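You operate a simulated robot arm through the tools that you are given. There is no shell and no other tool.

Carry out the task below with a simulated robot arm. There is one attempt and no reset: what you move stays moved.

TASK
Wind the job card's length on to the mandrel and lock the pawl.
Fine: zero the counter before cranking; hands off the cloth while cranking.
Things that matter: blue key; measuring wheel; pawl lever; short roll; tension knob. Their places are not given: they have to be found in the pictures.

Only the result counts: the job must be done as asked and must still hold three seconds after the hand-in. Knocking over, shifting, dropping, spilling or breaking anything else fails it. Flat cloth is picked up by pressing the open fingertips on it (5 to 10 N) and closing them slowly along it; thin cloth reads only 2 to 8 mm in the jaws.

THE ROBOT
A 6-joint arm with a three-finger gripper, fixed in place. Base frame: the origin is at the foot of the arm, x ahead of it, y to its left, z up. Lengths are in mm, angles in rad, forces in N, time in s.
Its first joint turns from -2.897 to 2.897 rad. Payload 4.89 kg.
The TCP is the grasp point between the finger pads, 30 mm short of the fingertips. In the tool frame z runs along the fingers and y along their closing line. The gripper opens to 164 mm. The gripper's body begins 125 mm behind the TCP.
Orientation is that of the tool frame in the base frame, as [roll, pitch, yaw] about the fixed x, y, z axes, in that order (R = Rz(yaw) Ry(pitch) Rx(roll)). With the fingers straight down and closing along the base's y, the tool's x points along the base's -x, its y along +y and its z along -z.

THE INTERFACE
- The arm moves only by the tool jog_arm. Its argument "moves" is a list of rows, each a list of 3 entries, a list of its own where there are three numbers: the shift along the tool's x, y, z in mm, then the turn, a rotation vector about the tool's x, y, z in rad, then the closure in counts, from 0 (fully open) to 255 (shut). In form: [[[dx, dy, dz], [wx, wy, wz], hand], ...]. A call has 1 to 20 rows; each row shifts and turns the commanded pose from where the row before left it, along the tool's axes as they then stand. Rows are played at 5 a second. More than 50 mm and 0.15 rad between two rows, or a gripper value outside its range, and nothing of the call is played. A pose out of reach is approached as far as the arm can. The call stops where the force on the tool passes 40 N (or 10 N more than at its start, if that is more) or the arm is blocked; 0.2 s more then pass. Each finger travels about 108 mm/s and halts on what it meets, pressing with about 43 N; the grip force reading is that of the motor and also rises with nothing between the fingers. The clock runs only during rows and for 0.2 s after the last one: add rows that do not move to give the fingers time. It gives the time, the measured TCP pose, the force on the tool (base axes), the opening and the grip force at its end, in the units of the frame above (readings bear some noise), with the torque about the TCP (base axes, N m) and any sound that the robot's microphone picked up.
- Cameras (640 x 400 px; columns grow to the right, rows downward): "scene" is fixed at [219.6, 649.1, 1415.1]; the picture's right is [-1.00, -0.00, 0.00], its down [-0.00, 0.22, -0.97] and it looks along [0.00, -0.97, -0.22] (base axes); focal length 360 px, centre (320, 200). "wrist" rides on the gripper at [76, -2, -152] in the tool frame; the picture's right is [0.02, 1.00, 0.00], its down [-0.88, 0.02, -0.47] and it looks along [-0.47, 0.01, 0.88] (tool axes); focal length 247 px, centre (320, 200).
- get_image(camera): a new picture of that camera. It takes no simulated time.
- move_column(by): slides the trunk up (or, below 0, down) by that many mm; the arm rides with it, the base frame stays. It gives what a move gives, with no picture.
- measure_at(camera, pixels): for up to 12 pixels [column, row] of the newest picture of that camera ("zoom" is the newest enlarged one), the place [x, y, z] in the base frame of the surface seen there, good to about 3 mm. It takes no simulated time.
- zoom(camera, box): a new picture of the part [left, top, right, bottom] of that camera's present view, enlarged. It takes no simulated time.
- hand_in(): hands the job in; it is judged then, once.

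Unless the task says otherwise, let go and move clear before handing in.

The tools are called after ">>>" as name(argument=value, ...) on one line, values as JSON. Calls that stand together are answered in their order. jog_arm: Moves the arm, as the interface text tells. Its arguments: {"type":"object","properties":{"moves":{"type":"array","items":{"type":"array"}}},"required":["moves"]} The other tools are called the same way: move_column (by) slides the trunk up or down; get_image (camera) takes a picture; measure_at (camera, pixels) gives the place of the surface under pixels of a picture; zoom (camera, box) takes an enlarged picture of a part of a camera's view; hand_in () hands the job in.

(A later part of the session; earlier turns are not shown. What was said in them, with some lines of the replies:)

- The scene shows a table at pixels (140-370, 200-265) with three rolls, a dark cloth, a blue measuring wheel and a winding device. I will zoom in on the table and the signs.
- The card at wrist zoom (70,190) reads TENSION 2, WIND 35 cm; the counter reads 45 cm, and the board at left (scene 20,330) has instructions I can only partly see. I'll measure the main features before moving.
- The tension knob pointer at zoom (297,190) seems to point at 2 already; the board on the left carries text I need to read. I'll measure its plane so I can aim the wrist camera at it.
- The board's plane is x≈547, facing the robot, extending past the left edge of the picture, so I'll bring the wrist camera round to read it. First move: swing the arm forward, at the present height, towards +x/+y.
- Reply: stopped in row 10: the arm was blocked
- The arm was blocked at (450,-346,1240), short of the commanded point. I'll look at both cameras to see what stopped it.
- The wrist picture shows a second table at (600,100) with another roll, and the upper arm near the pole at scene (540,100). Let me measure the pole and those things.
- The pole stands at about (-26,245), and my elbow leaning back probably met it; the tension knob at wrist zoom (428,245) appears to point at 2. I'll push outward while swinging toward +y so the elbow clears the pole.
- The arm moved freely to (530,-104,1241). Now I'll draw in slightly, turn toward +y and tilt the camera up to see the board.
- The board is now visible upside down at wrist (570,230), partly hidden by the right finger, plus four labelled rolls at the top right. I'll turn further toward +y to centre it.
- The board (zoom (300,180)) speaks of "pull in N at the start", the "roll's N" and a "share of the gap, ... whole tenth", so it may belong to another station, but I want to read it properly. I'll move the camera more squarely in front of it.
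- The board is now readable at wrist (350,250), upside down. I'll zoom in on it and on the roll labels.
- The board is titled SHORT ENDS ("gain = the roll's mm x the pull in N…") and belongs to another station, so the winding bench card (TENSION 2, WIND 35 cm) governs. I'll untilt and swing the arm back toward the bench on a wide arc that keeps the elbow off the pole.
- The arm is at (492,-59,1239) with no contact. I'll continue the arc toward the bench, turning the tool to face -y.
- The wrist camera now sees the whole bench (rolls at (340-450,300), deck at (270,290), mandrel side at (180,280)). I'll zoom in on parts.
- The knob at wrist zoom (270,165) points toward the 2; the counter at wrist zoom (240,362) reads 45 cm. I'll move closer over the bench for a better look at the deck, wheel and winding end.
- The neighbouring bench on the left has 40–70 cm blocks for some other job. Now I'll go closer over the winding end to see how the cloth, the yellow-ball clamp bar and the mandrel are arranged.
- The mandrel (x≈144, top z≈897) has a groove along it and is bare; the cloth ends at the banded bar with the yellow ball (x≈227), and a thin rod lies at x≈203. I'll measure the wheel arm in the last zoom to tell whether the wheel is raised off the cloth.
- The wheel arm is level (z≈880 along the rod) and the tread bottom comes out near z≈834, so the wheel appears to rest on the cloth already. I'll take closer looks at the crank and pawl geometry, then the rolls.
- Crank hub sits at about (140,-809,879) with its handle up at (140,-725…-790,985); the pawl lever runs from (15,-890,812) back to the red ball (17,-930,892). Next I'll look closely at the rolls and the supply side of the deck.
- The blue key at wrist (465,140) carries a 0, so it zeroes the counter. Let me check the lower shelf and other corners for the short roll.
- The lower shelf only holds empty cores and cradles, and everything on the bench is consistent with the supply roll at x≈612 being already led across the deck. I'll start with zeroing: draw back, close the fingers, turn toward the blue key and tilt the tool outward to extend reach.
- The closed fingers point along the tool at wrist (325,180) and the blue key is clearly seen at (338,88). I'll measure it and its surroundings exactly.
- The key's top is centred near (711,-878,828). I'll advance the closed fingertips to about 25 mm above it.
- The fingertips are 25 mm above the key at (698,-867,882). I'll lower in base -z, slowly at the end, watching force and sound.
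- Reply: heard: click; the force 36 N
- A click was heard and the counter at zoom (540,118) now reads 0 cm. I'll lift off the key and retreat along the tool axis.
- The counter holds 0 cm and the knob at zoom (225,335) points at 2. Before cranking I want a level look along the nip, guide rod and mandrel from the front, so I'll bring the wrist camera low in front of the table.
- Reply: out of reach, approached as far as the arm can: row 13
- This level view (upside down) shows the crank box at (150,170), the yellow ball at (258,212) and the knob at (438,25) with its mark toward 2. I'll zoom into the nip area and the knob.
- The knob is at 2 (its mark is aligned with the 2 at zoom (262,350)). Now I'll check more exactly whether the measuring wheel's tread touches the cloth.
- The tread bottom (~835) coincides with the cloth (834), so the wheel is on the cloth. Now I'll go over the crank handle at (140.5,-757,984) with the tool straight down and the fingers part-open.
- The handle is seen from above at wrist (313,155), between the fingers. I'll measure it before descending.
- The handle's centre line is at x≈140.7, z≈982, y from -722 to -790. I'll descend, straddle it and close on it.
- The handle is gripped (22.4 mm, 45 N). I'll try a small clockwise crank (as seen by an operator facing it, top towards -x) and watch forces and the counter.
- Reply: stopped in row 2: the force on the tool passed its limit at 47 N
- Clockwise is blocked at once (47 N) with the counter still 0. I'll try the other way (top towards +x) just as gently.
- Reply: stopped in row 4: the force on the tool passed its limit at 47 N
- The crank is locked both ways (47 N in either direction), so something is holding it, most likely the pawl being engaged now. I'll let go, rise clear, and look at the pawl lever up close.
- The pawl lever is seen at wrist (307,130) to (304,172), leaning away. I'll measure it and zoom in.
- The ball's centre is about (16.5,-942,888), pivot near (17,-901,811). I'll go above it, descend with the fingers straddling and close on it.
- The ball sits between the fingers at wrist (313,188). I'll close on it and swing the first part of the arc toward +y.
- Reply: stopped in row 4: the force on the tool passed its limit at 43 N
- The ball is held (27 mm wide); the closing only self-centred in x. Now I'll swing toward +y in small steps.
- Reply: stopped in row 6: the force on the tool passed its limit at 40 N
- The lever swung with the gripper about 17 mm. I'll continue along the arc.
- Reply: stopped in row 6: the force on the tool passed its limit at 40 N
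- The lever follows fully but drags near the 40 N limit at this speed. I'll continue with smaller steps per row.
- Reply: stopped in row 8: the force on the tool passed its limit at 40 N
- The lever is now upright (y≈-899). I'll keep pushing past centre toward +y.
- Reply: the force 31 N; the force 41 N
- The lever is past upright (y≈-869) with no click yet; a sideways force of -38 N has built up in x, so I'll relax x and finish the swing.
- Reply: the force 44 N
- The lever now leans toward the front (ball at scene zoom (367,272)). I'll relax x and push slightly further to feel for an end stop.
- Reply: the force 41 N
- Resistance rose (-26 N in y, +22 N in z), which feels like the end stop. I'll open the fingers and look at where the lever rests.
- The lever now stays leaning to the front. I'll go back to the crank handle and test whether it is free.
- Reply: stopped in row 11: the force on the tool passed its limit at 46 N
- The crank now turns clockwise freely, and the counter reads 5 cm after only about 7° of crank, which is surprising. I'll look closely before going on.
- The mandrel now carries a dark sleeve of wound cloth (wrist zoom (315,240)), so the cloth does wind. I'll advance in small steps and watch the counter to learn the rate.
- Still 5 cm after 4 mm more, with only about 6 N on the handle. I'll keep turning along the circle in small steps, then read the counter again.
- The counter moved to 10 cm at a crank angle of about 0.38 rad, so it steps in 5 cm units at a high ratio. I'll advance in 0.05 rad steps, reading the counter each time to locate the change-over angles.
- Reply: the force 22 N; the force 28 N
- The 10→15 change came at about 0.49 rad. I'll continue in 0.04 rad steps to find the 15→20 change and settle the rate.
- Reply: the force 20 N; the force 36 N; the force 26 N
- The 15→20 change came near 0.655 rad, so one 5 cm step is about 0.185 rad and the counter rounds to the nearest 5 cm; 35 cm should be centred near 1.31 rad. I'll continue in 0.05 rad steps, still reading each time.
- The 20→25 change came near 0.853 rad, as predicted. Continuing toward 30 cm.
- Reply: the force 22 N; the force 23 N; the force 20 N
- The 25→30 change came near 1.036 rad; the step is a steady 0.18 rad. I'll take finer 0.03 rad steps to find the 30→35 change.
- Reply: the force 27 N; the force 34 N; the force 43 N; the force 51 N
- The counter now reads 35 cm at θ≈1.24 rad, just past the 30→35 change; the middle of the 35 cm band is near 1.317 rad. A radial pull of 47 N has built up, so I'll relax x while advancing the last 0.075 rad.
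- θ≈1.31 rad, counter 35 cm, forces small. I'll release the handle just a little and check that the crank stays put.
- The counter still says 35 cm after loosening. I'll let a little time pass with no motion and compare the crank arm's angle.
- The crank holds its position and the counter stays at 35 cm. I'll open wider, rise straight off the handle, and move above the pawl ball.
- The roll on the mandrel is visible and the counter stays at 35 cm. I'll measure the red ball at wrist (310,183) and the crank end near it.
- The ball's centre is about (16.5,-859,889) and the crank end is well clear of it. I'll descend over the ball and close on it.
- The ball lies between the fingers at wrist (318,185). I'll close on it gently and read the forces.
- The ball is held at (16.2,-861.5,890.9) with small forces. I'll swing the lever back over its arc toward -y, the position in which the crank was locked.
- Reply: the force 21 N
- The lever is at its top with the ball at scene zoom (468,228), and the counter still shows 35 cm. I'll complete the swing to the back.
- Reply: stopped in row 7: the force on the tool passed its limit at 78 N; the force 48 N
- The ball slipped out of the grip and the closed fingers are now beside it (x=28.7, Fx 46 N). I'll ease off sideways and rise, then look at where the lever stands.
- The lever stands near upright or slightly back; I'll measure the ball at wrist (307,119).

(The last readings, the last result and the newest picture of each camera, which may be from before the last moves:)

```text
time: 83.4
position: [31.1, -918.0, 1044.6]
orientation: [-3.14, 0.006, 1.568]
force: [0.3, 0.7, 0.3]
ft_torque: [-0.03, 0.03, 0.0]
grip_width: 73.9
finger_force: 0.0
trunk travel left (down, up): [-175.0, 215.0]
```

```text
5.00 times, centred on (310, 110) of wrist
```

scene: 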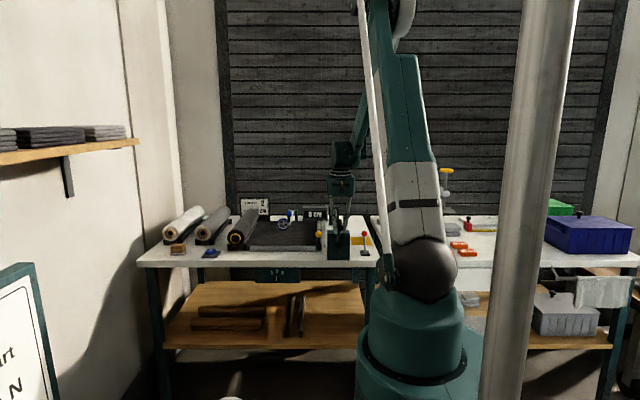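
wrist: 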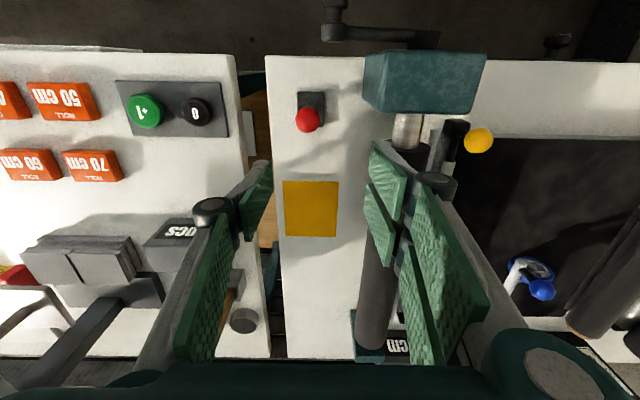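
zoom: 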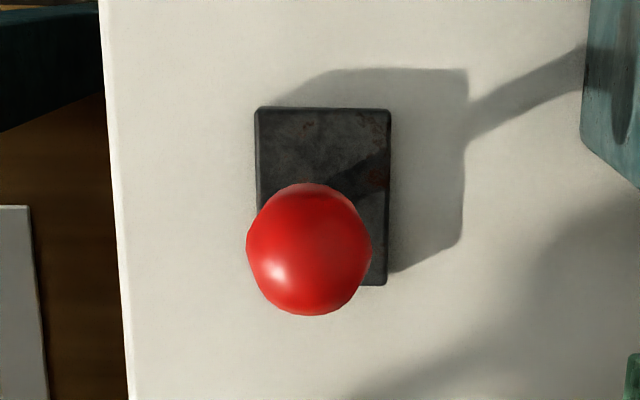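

The lever stopped upright (ball centre ≈ (15.5,-898,898)). I'll close the fingers, come down in front of the ball and push it to the back with the flat side of the fingers.

>>> jog_arm(moves=[[[23, -5, 0], [0, 0, 0], 255], [[23, -5, 0], [0, 0, 0], 255], [[22, -5.6, 0], [0, 0, 0], 255], [[0, 0, 40], [0, 0, 0], 255], [[0, 0, 40], [0, 0, 0], 255], [[0, 0, 35], [0, 0, 0], 255], [[0, 0, 24], [0, 0, 0], 255], [[0, 0, 0], [0, 0, 0], 255]])

>>> get_image(camera="wrist")

>>> zoom(camera="scene", box=[290, 195, 390, 265])

```text
time: 85.2
position: [12.8, -852.2, 904.9]
orientation: [-3.14, 0.005, 1.568]
force: [-1.0, 0.0, 0.5]
ft_torque: [0.04, 0.01, 0.0]
grip_width: 0.1
finger_force: 42.5
trunk travel left (down, up): [-175.0, 215.0]
```

```text
taken
```

wrist: 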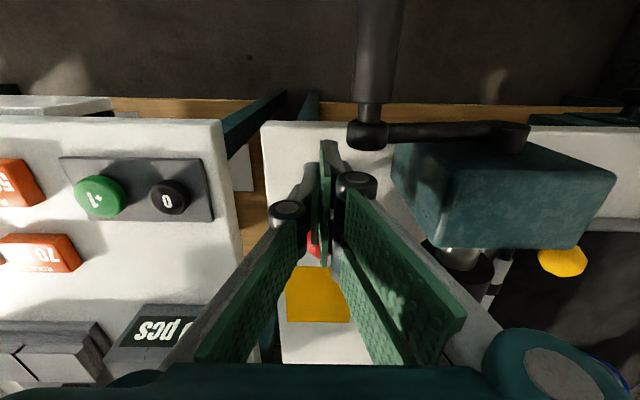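

```text
5.71 times, centred on (340, 230) of scene
```

zoom: 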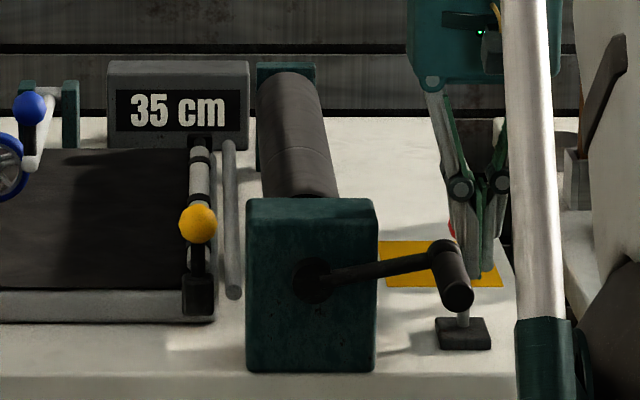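

The closed fingers stand in front of the ball (red just visible behind them at wrist (312,245)). I'll shift 3 mm in +x and push toward -y in small steps.

>>> jog_arm(moves=[[[-6, 3, 0], [0, 0, 0], 255], [[-6, 0, 0], [0, 0, 0], 255], [[-5, 0, 0], [0, 0, 0], 255], [[-4, 0, 0], [0, 0, 0], 255], [[-4, 0, 0], [0, 0, 0], 255], [[-4, 0, 0.3], [0, 0, 0], 255], [[-4, 0, 0.5], [0, 0, 0], 255], [[-4, 0, 0.7], [0, 0, 0], 255], [[-4, 0, 0.9], [0, 0, 0], 255], [[-4, 0, 1], [0, 0, 0], 255]])

>>> zoom(camera="scene", box=[290, 195, 390, 265])

>>> get_image(camera="wrist")

```text
time: 87.4
position: [17.0, -897.1, 902.6]
orientation: [-3.14, 0.007, 1.567]
force: [-0.1, 0.5, 0.0]
ft_torque: [-0.02, -0.03, -0.03]
grip_width: 0.1
finger_force: 42.8
trunk travel left (down, up): [-175.0, 215.0]
```

```text
5.71 times, centred on (340, 230) of scene
```

zoom: 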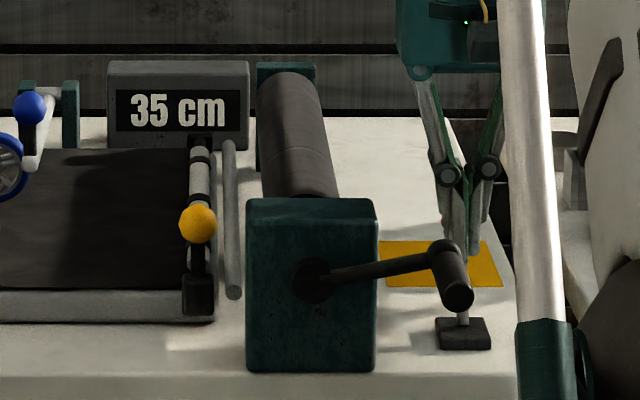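

```text
taken
```

wrist: 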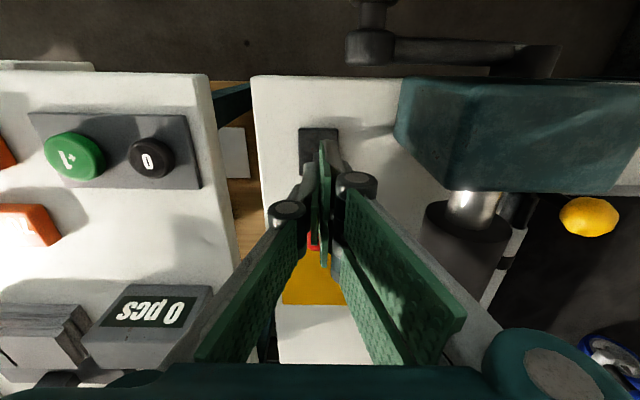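

No force is felt yet at y=-897, so the ball has moved on ahead of the fingers; I'll follow it a little further until contact at the end stop.

>>> jog_arm(moves=[[[-4, 0, 1], [0, 0, 0], 255], [[-4, 0, 1], [0, 0, 0], 255], [[-3, 0, 1], [0, 0, 0], 255], [[-3, 0, 1], [0, 0, 0], 255], [[-2, 0, 1], [0, 0, 0], 255], [[-2, 0, 0], [0, 0, 0], 255]])

>>> get_image(camera="wrist")

>>> zoom(camera="scene", box=[290, 195, 390, 265])

```text
time: 88.0
position: [18.1, -899.5, 900.8]
orientation: [-3.138, 0.002, 1.569]
force: [1.1, 19.3, -0.2]
ft_torque: [0.18, 0.09, 0.03]
grip_width: 0.2
finger_force: 43.2
trunk travel left (down, up): [-175.0, 215.0]
stopped in row 3: the force on the tool passed its limit at 48 N (the readings are from after the stop); the commanded pose is now the measured one
```

```text
taken
```

wrist: 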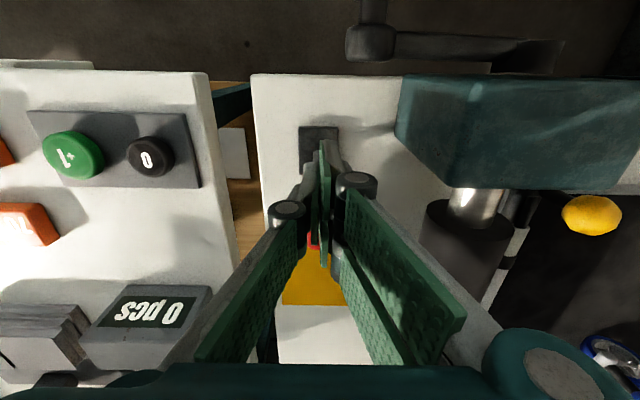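

```text
5.71 times, centred on (340, 230) of scene
```

zoom: 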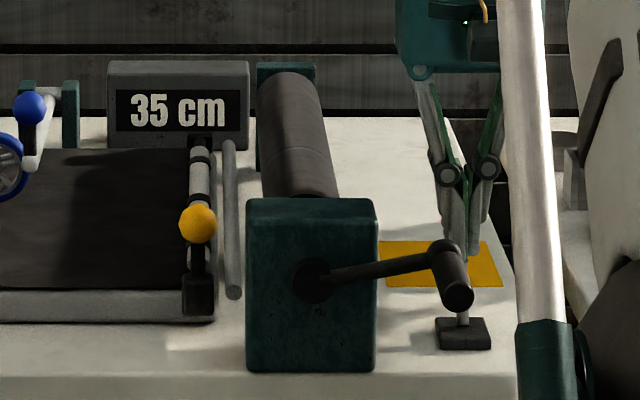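

A 48 N contact stopped the push at y≈-899.5. I'll back off and rise to see where the lever is now.

>>> jog_arm(moves=[[[6, 0, 0], [0, 0, 0], 255], [[10, 0, 0], [0, 0, 0], 255], [[10, 0, 0], [0, 0, 0], 255], [[10, 0, -10], [0, 0, 0], 255], [[0, 0, -40], [0, 0, 0], 255], [[0, 0, -40], [0, 0, 0], 255], [[0, 0, -40], [0, 0, 0], 200], [[0, 0, -20], [0, 0, 0], 140], [[0, 0, 0], [0, 0, 0], 140]])

>>> get_image(camera="wrist")

>>> zoom(camera="wrist", box=[260, 120, 380, 260])

>>> zoom(camera="scene", box=[290, 195, 390, 265])

```text
time: 90.0
position: [18.4, -865.0, 1051.6]
orientation: [3.141, 0.005, 1.568]
force: [0.3, 0.9, 0.3]
ft_torque: [-0.01, -0.02, 0.01]
grip_width: 73.9
finger_force: 0.1
trunk travel left (down, up): [-175.0, 215.0]
```

```text
taken
```

wrist: 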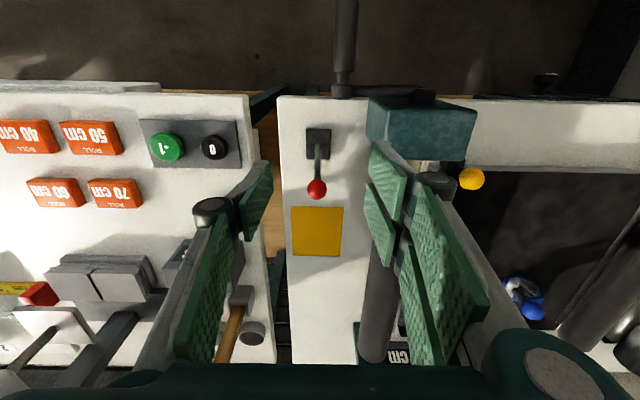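

```text
2.86 times, centred on (320, 190) of wrist
```

zoom: 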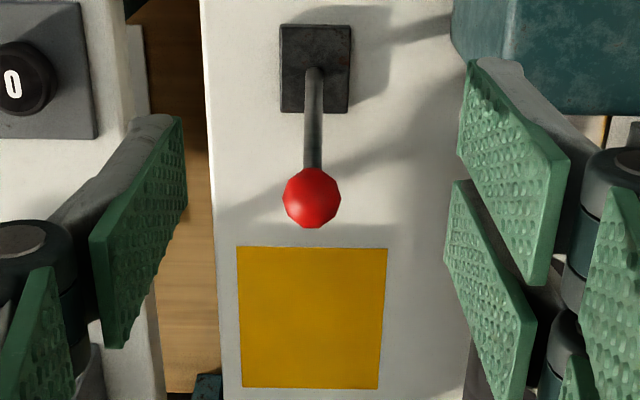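

```text
5.71 times, centred on (340, 230) of scene
```

zoom: 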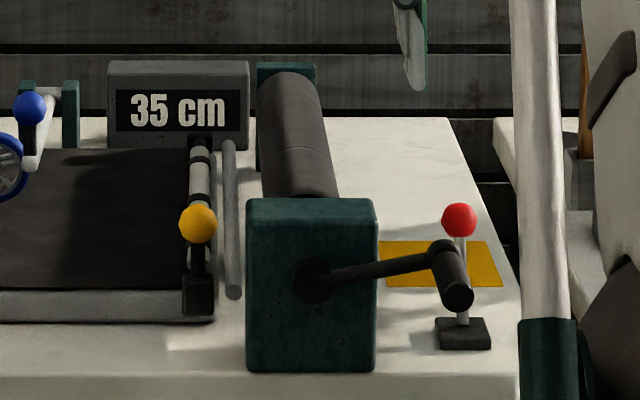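

The lever now leans to the back like at the start. I'll measure the ball at wrist (317,189) to compare with the original -942/888.

>>> measure_at(camera="wrist", pixels=[[317, 189], [317, 194], [317, 183], [319, 165], [318, 150], [309, 130], [329, 130], [309, 158], [329, 158]])

>>> measure_at(camera="zoom", pixels=[[459, 215], [459, 222], [460, 245]])

```text
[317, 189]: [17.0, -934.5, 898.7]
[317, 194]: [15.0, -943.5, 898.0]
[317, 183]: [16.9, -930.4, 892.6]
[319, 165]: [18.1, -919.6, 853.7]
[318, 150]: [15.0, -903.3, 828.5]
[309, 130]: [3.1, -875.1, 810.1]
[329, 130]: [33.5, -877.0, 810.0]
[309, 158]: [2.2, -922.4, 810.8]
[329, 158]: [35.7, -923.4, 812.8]
```

```text
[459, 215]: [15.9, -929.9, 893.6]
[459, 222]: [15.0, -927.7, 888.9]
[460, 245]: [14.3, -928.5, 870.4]
```

The lever is back where it was at the start (ball front ≈ -929/892, same as originally measured), and the counter holds 35 cm. I'll make a gentle lock check by pressing lightly down on the crank handle with closed fingers, first moving above it.

>>> jog_arm(moves=[[[36, 7.5, 0], [0, 0, 0], 255], [[36, 7.5, 0], [0, 0, 0], 255], [[36, 7.5, 0], [0, 0, 0], 255], [[0, 0, 40], [0, 0, 0], 255], [[0, 0, 40], [0, 0, 0], 255], [[0, 0, 15], [0, 0, 0], 255], [[0, 0, 0], [0, 0, 0], 255]])

>>> get_image(camera="wrist")

>>> zoom(camera="scene", box=[320, 225, 370, 260])

```text
time: 91.6
position: [40.2, -757.5, 954.2]
orientation: [-3.139, 0.003, 1.567]
force: [0.8, 0.6, -1.2]
ft_torque: [0.12, 0.02, 0.0]
grip_width: 0.0
finger_force: 42.5
trunk travel left (down, up): [-175.0, 215.0]
```

```text
taken
```

wrist: 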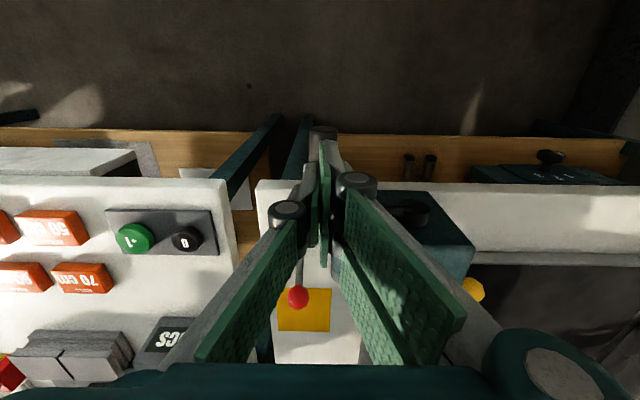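

```text
11.43 times, centred on (345, 242) of scene
```

zoom: 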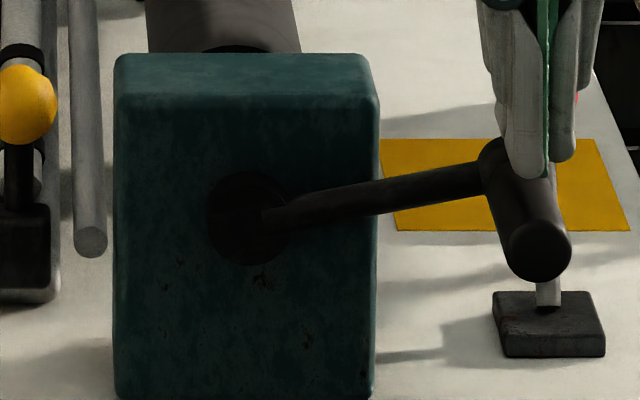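

The fingertips are about 10 mm above the handle. I'll lower gently in 1 mm steps and watch the contact force.

>>> jog_arm(moves=[[[0, 0, 5], [0, 0, 0], 255], [[0, 0, 2], [0, 0, 0], 255], [[0, 0, 1], [0, 0, 0], 255], [[0, 0, 1], [0, 0, 0], 255]])

>>> jog_arm(moves=[[[0, 0, 1], [0, 0, 0], 255], [[0, 0, 0], [0, 0, 0], 255]])

>>> jog_arm(moves=[[[0, 0, 1], [0, 0, 0], 255], [[0, 0, 0], [0, 0, 0], 255]])

```text
time: 92.6
position: [40.3, -758.1, 945.4]
orientation: [-3.14, 0.004, 1.566]
force: [0.4, -0.4, 0.7]
ft_torque: [0.05, 0.01, -0.01]
grip_width: 0.1
finger_force: 42.9
trunk travel left (down, up): [-175.0, 215.0]
```

```text
time: 93.2
position: [40.7, -757.5, 945.5]
orientation: [-3.137, 0.003, 1.568]
force: [-0.2, 0.8, -0.8]
ft_torque: [-0.02, 0.03, 0.01]
grip_width: 0.0
finger_force: 43.1
trunk travel left (down, up): [-175.0, 215.0]
```

```text
time: 93.8
position: [40.0, -758.3, 944.2]
orientation: [-3.139, 0.002, 1.567]
force: [0.3, 0.3, 0.4]
ft_torque: [0.02, -0.03, 0.0]
grip_width: 0.1
finger_force: 43.1
trunk travel left (down, up): [-175.0, 215.0]
```

No contact yet at z≈944. I'll keep lowering 1 mm at a time, reading after each.

>>> jog_arm(moves=[[[0, 0, 1], [0, 0, 0], 255], [[0, 0, 0], [0, 0, 0], 255]])

>>> jog_arm(moves=[[[0, 0, 1], [0, 0, 0], 255], [[0, 0, 0], [0, 0, 0], 255]])

>>> zoom(camera="scene", box=[320, 225, 370, 260])

```text
time: 94.4
position: [39.4, -757.9, 942.0]
orientation: [-3.141, 0.003, 1.568]
force: [-0.4, 0.5, -0.7]
ft_torque: [-0.02, 0.02, 0.02]
grip_width: 0.2
finger_force: 43.0
trunk travel left (down, up): [-175.0, 215.0]
```

```text
time: 95.0
position: [40.6, -758.2, 941.8]
orientation: [-3.14, 0.004, 1.567]
force: [-0.3, -0.9, 0.3]
ft_torque: [-0.03, 0.0, 0.01]
grip_width: 0.0
finger_force: 42.8
trunk travel left (down, up): [-175.0, 215.0]
```

```text
11.43 times, centred on (345, 242) of scene
```

zoom: 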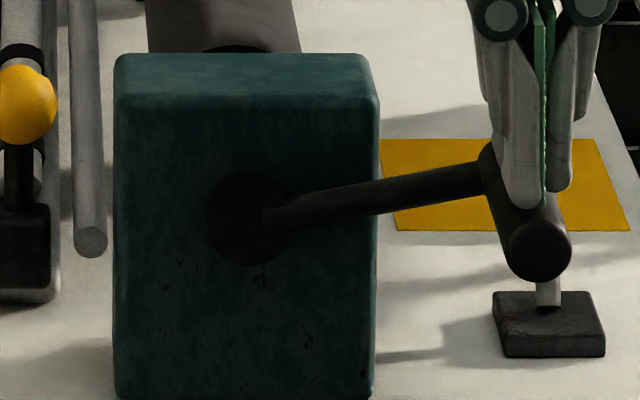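

Still no contact at z≈941.8 and the handle hasn't moved. Continuing 1 mm at a time.

>>> jog_arm(moves=[[[0, 0, 1], [0, 0, 0], 255], [[0, 0, 0], [0, 0, 0], 255]])

>>> jog_arm(moves=[[[0, 0, 1], [0, 0, 0], 255], [[0, 0, 0], [0, 0, 0], 255]])

>>> jog_arm(moves=[[[0, 0, 1], [0, 0, 0], 255], [[0, 0, 0], [0, 0, 0], 255]])

>>> zoom(camera="scene", box=[320, 225, 370, 260])

```text
time: 95.6
position: [40.9, -757.9, 941.5]
orientation: [-3.141, 0.004, 1.566]
force: [-0.6, -0.6, -0.2]
ft_torque: [0.01, -0.01, 0.02]
grip_width: 0.3
finger_force: 42.9
trunk travel left (down, up): [-175.0, 215.0]
```

```text
time: 96.2
position: [41.8, -759.0, 939.7]
orientation: [-3.14, 0.003, 1.567]
force: [0.4, 0.2, -0.3]
ft_torque: [-0.02, -0.01, 0.04]
grip_width: 0.0
finger_force: 43.1
trunk travel left (down, up): [-175.0, 215.0]
```

```text
time: 96.8
position: [41.1, -758.4, 938.3]
orientation: [-3.141, 0.003, 1.568]
force: [0.0, -1.1, 1.3]
ft_torque: [0.06, -0.05, -0.02]
grip_width: 0.1
finger_force: 43.4
trunk travel left (down, up): [-175.0, 215.0]
```

```text
11.43 times, centred on (345, 242) of scene
```

zoom: 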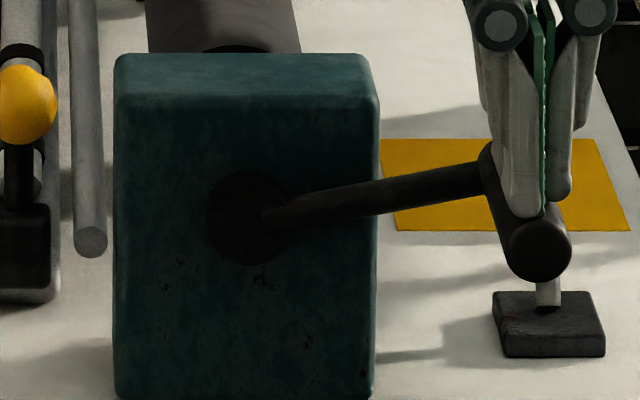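

>>> jog_arm(moves=[[[0, 0, 1], [0, 0, 0], 255], [[0, 0, 0], [0, 0, 0], 255]])

>>> jog_arm(moves=[[[0, 0, 1], [0, 0, 0], 255], [[0, 0, 0], [0, 0, 0], 255]])

>>> measure_at(camera="zoom", pixels=[[540, 250], [520, 215], [540, 215], [500, 180], [560, 190], [520, 200]])

```text
time: 97.4
position: [39.9, -756.7, 937.4]
orientation: [-3.141, 0.003, 1.568]
force: [0.8, -0.8, 2.9]
ft_torque: [0.06, -0.03, -0.02]
grip_width: 0.2
finger_force: 43.1
trunk travel left (down, up): [-175.0, 215.0]
```

```text
time: 98.0
position: [40.4, -756.9, 937.3]
orientation: [-3.14, 0.004, 1.568]
force: [-2.7, -5.9, 15.6]
ft_torque: [0.14, 0.05, 0.03]
grip_width: 0.2
finger_force: 43.2
trunk travel left (down, up): [-175.0, 215.0]
```

```text
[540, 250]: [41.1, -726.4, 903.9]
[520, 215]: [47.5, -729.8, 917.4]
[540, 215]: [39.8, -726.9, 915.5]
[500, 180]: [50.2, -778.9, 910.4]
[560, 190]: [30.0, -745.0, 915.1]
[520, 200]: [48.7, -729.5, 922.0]
```

Contact now gives 15.6 N with no motion of the handle (free cranking took only about 5 N), so the pawl is holding. I'll lift off and move well clear, then take final pictures.

>>> jog_arm(moves=[[[0, 0, -5], [0, 0, 0], 255], [[0, 0, -40], [0, 0, 0], 255], [[0, 0, -45], [0, 0, 0], 255], [[0, 0, -45], [0, 0, 0], 255], [[10, 10, -45], [0, 0, 0], 255], [[20, 20, -40], [0, 0, 0], 200], [[20, 20, -40], [0, 0, 0], 140], [[20, 20, 0], [0, 0, 0], 140], [[0, 0, 0], [0, 0, 0], 140]])

>>> get_image(camera="wrist")

>>> get_image(camera="scene")

>>> zoom(camera="scene", box=[220, 190, 380, 290])

```text
time: 100.0
position: [109.9, -687.0, 1198.5]
orientation: [-3.139, 0.003, 1.568]
force: [0.0, 1.5, 0.2]
ft_torque: [-0.07, 0.0, 0.0]
grip_width: 74.1
finger_force: 0.0
trunk travel left (down, up): [-175.0, 215.0]
```

```text
taken
```

wrist: 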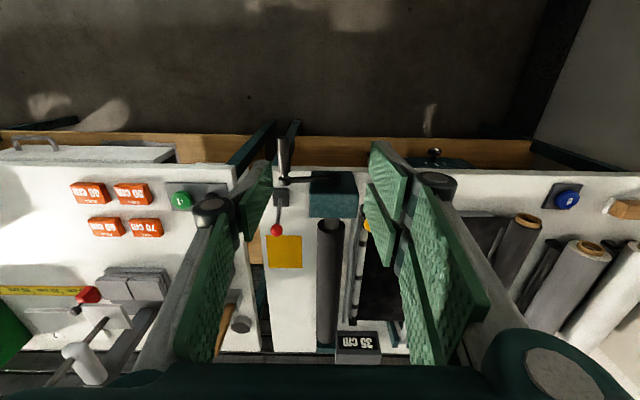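

```text
taken
```

scene: 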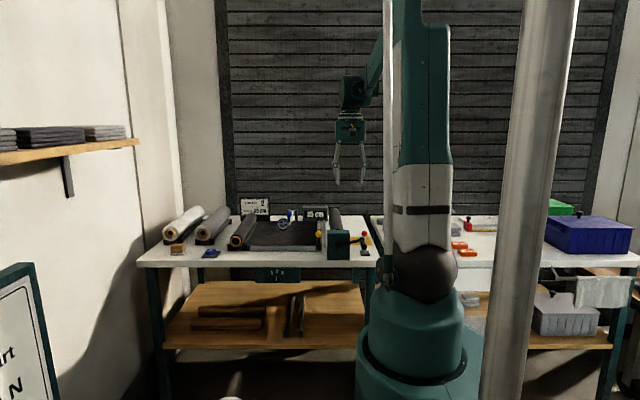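

```text
4.00 times, centred on (300, 240) of scene
```

zoom: 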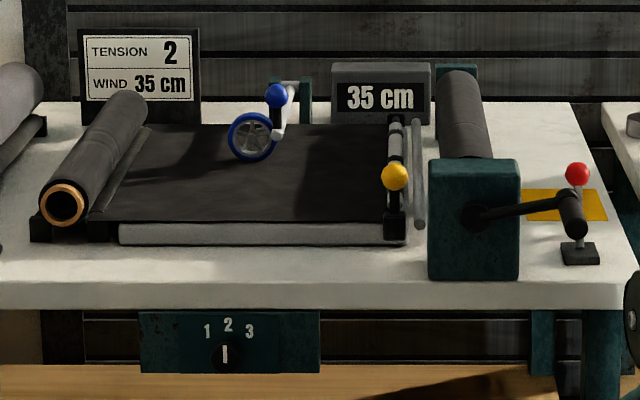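

The final picture shows the counter at 35 cm (zoom (380,97)), which matches the card. The tension knob is at 2, the cloth is wound on the mandrel, and the pawl lever is back in its locked place with the ball at zoom (577,173), exactly as at the start. The arm is clear and holding nothing, so I'm handing in.

>>> hand_in()

```text
The job is handed in.
```

The job is handed in. The mandrel has 35 cm of cloth on it, the length on the job card, and the pawl is locked. The result of the judging isn't shown to me.

- **Counter:** it read 45 cm at the start. I pressed the blue key and it went to 0 before any cloth was wound. It read 35 cm in the last pictures, well after I let go of the crank. It shows only whole 5 cm steps, so I stopped the crank near the middle of the 35 cm band.
- **Tension:** the knob was already at 2, as the card asks, so I left it alone.
- **Pawl:** it was locked at the start, so I swung the lever forward to free the crank and back again afterwards. On the way back the ball slipped out of the grip and the lever stopped upright, so I pushed it the rest of the way with closed fingers. Pressing about 16 N on the handle then moved nothing, while free cranking took only about 5 N.
- **Cloth:** nothing touched the cloth during cranking. The supply roll is now close to its core, but some cloth is left.
- **Arm:** it ended clear of the bench with the gripper empty. Early on it was blocked once in open space, probably by the pole near its base. I saw nothing moved by it.
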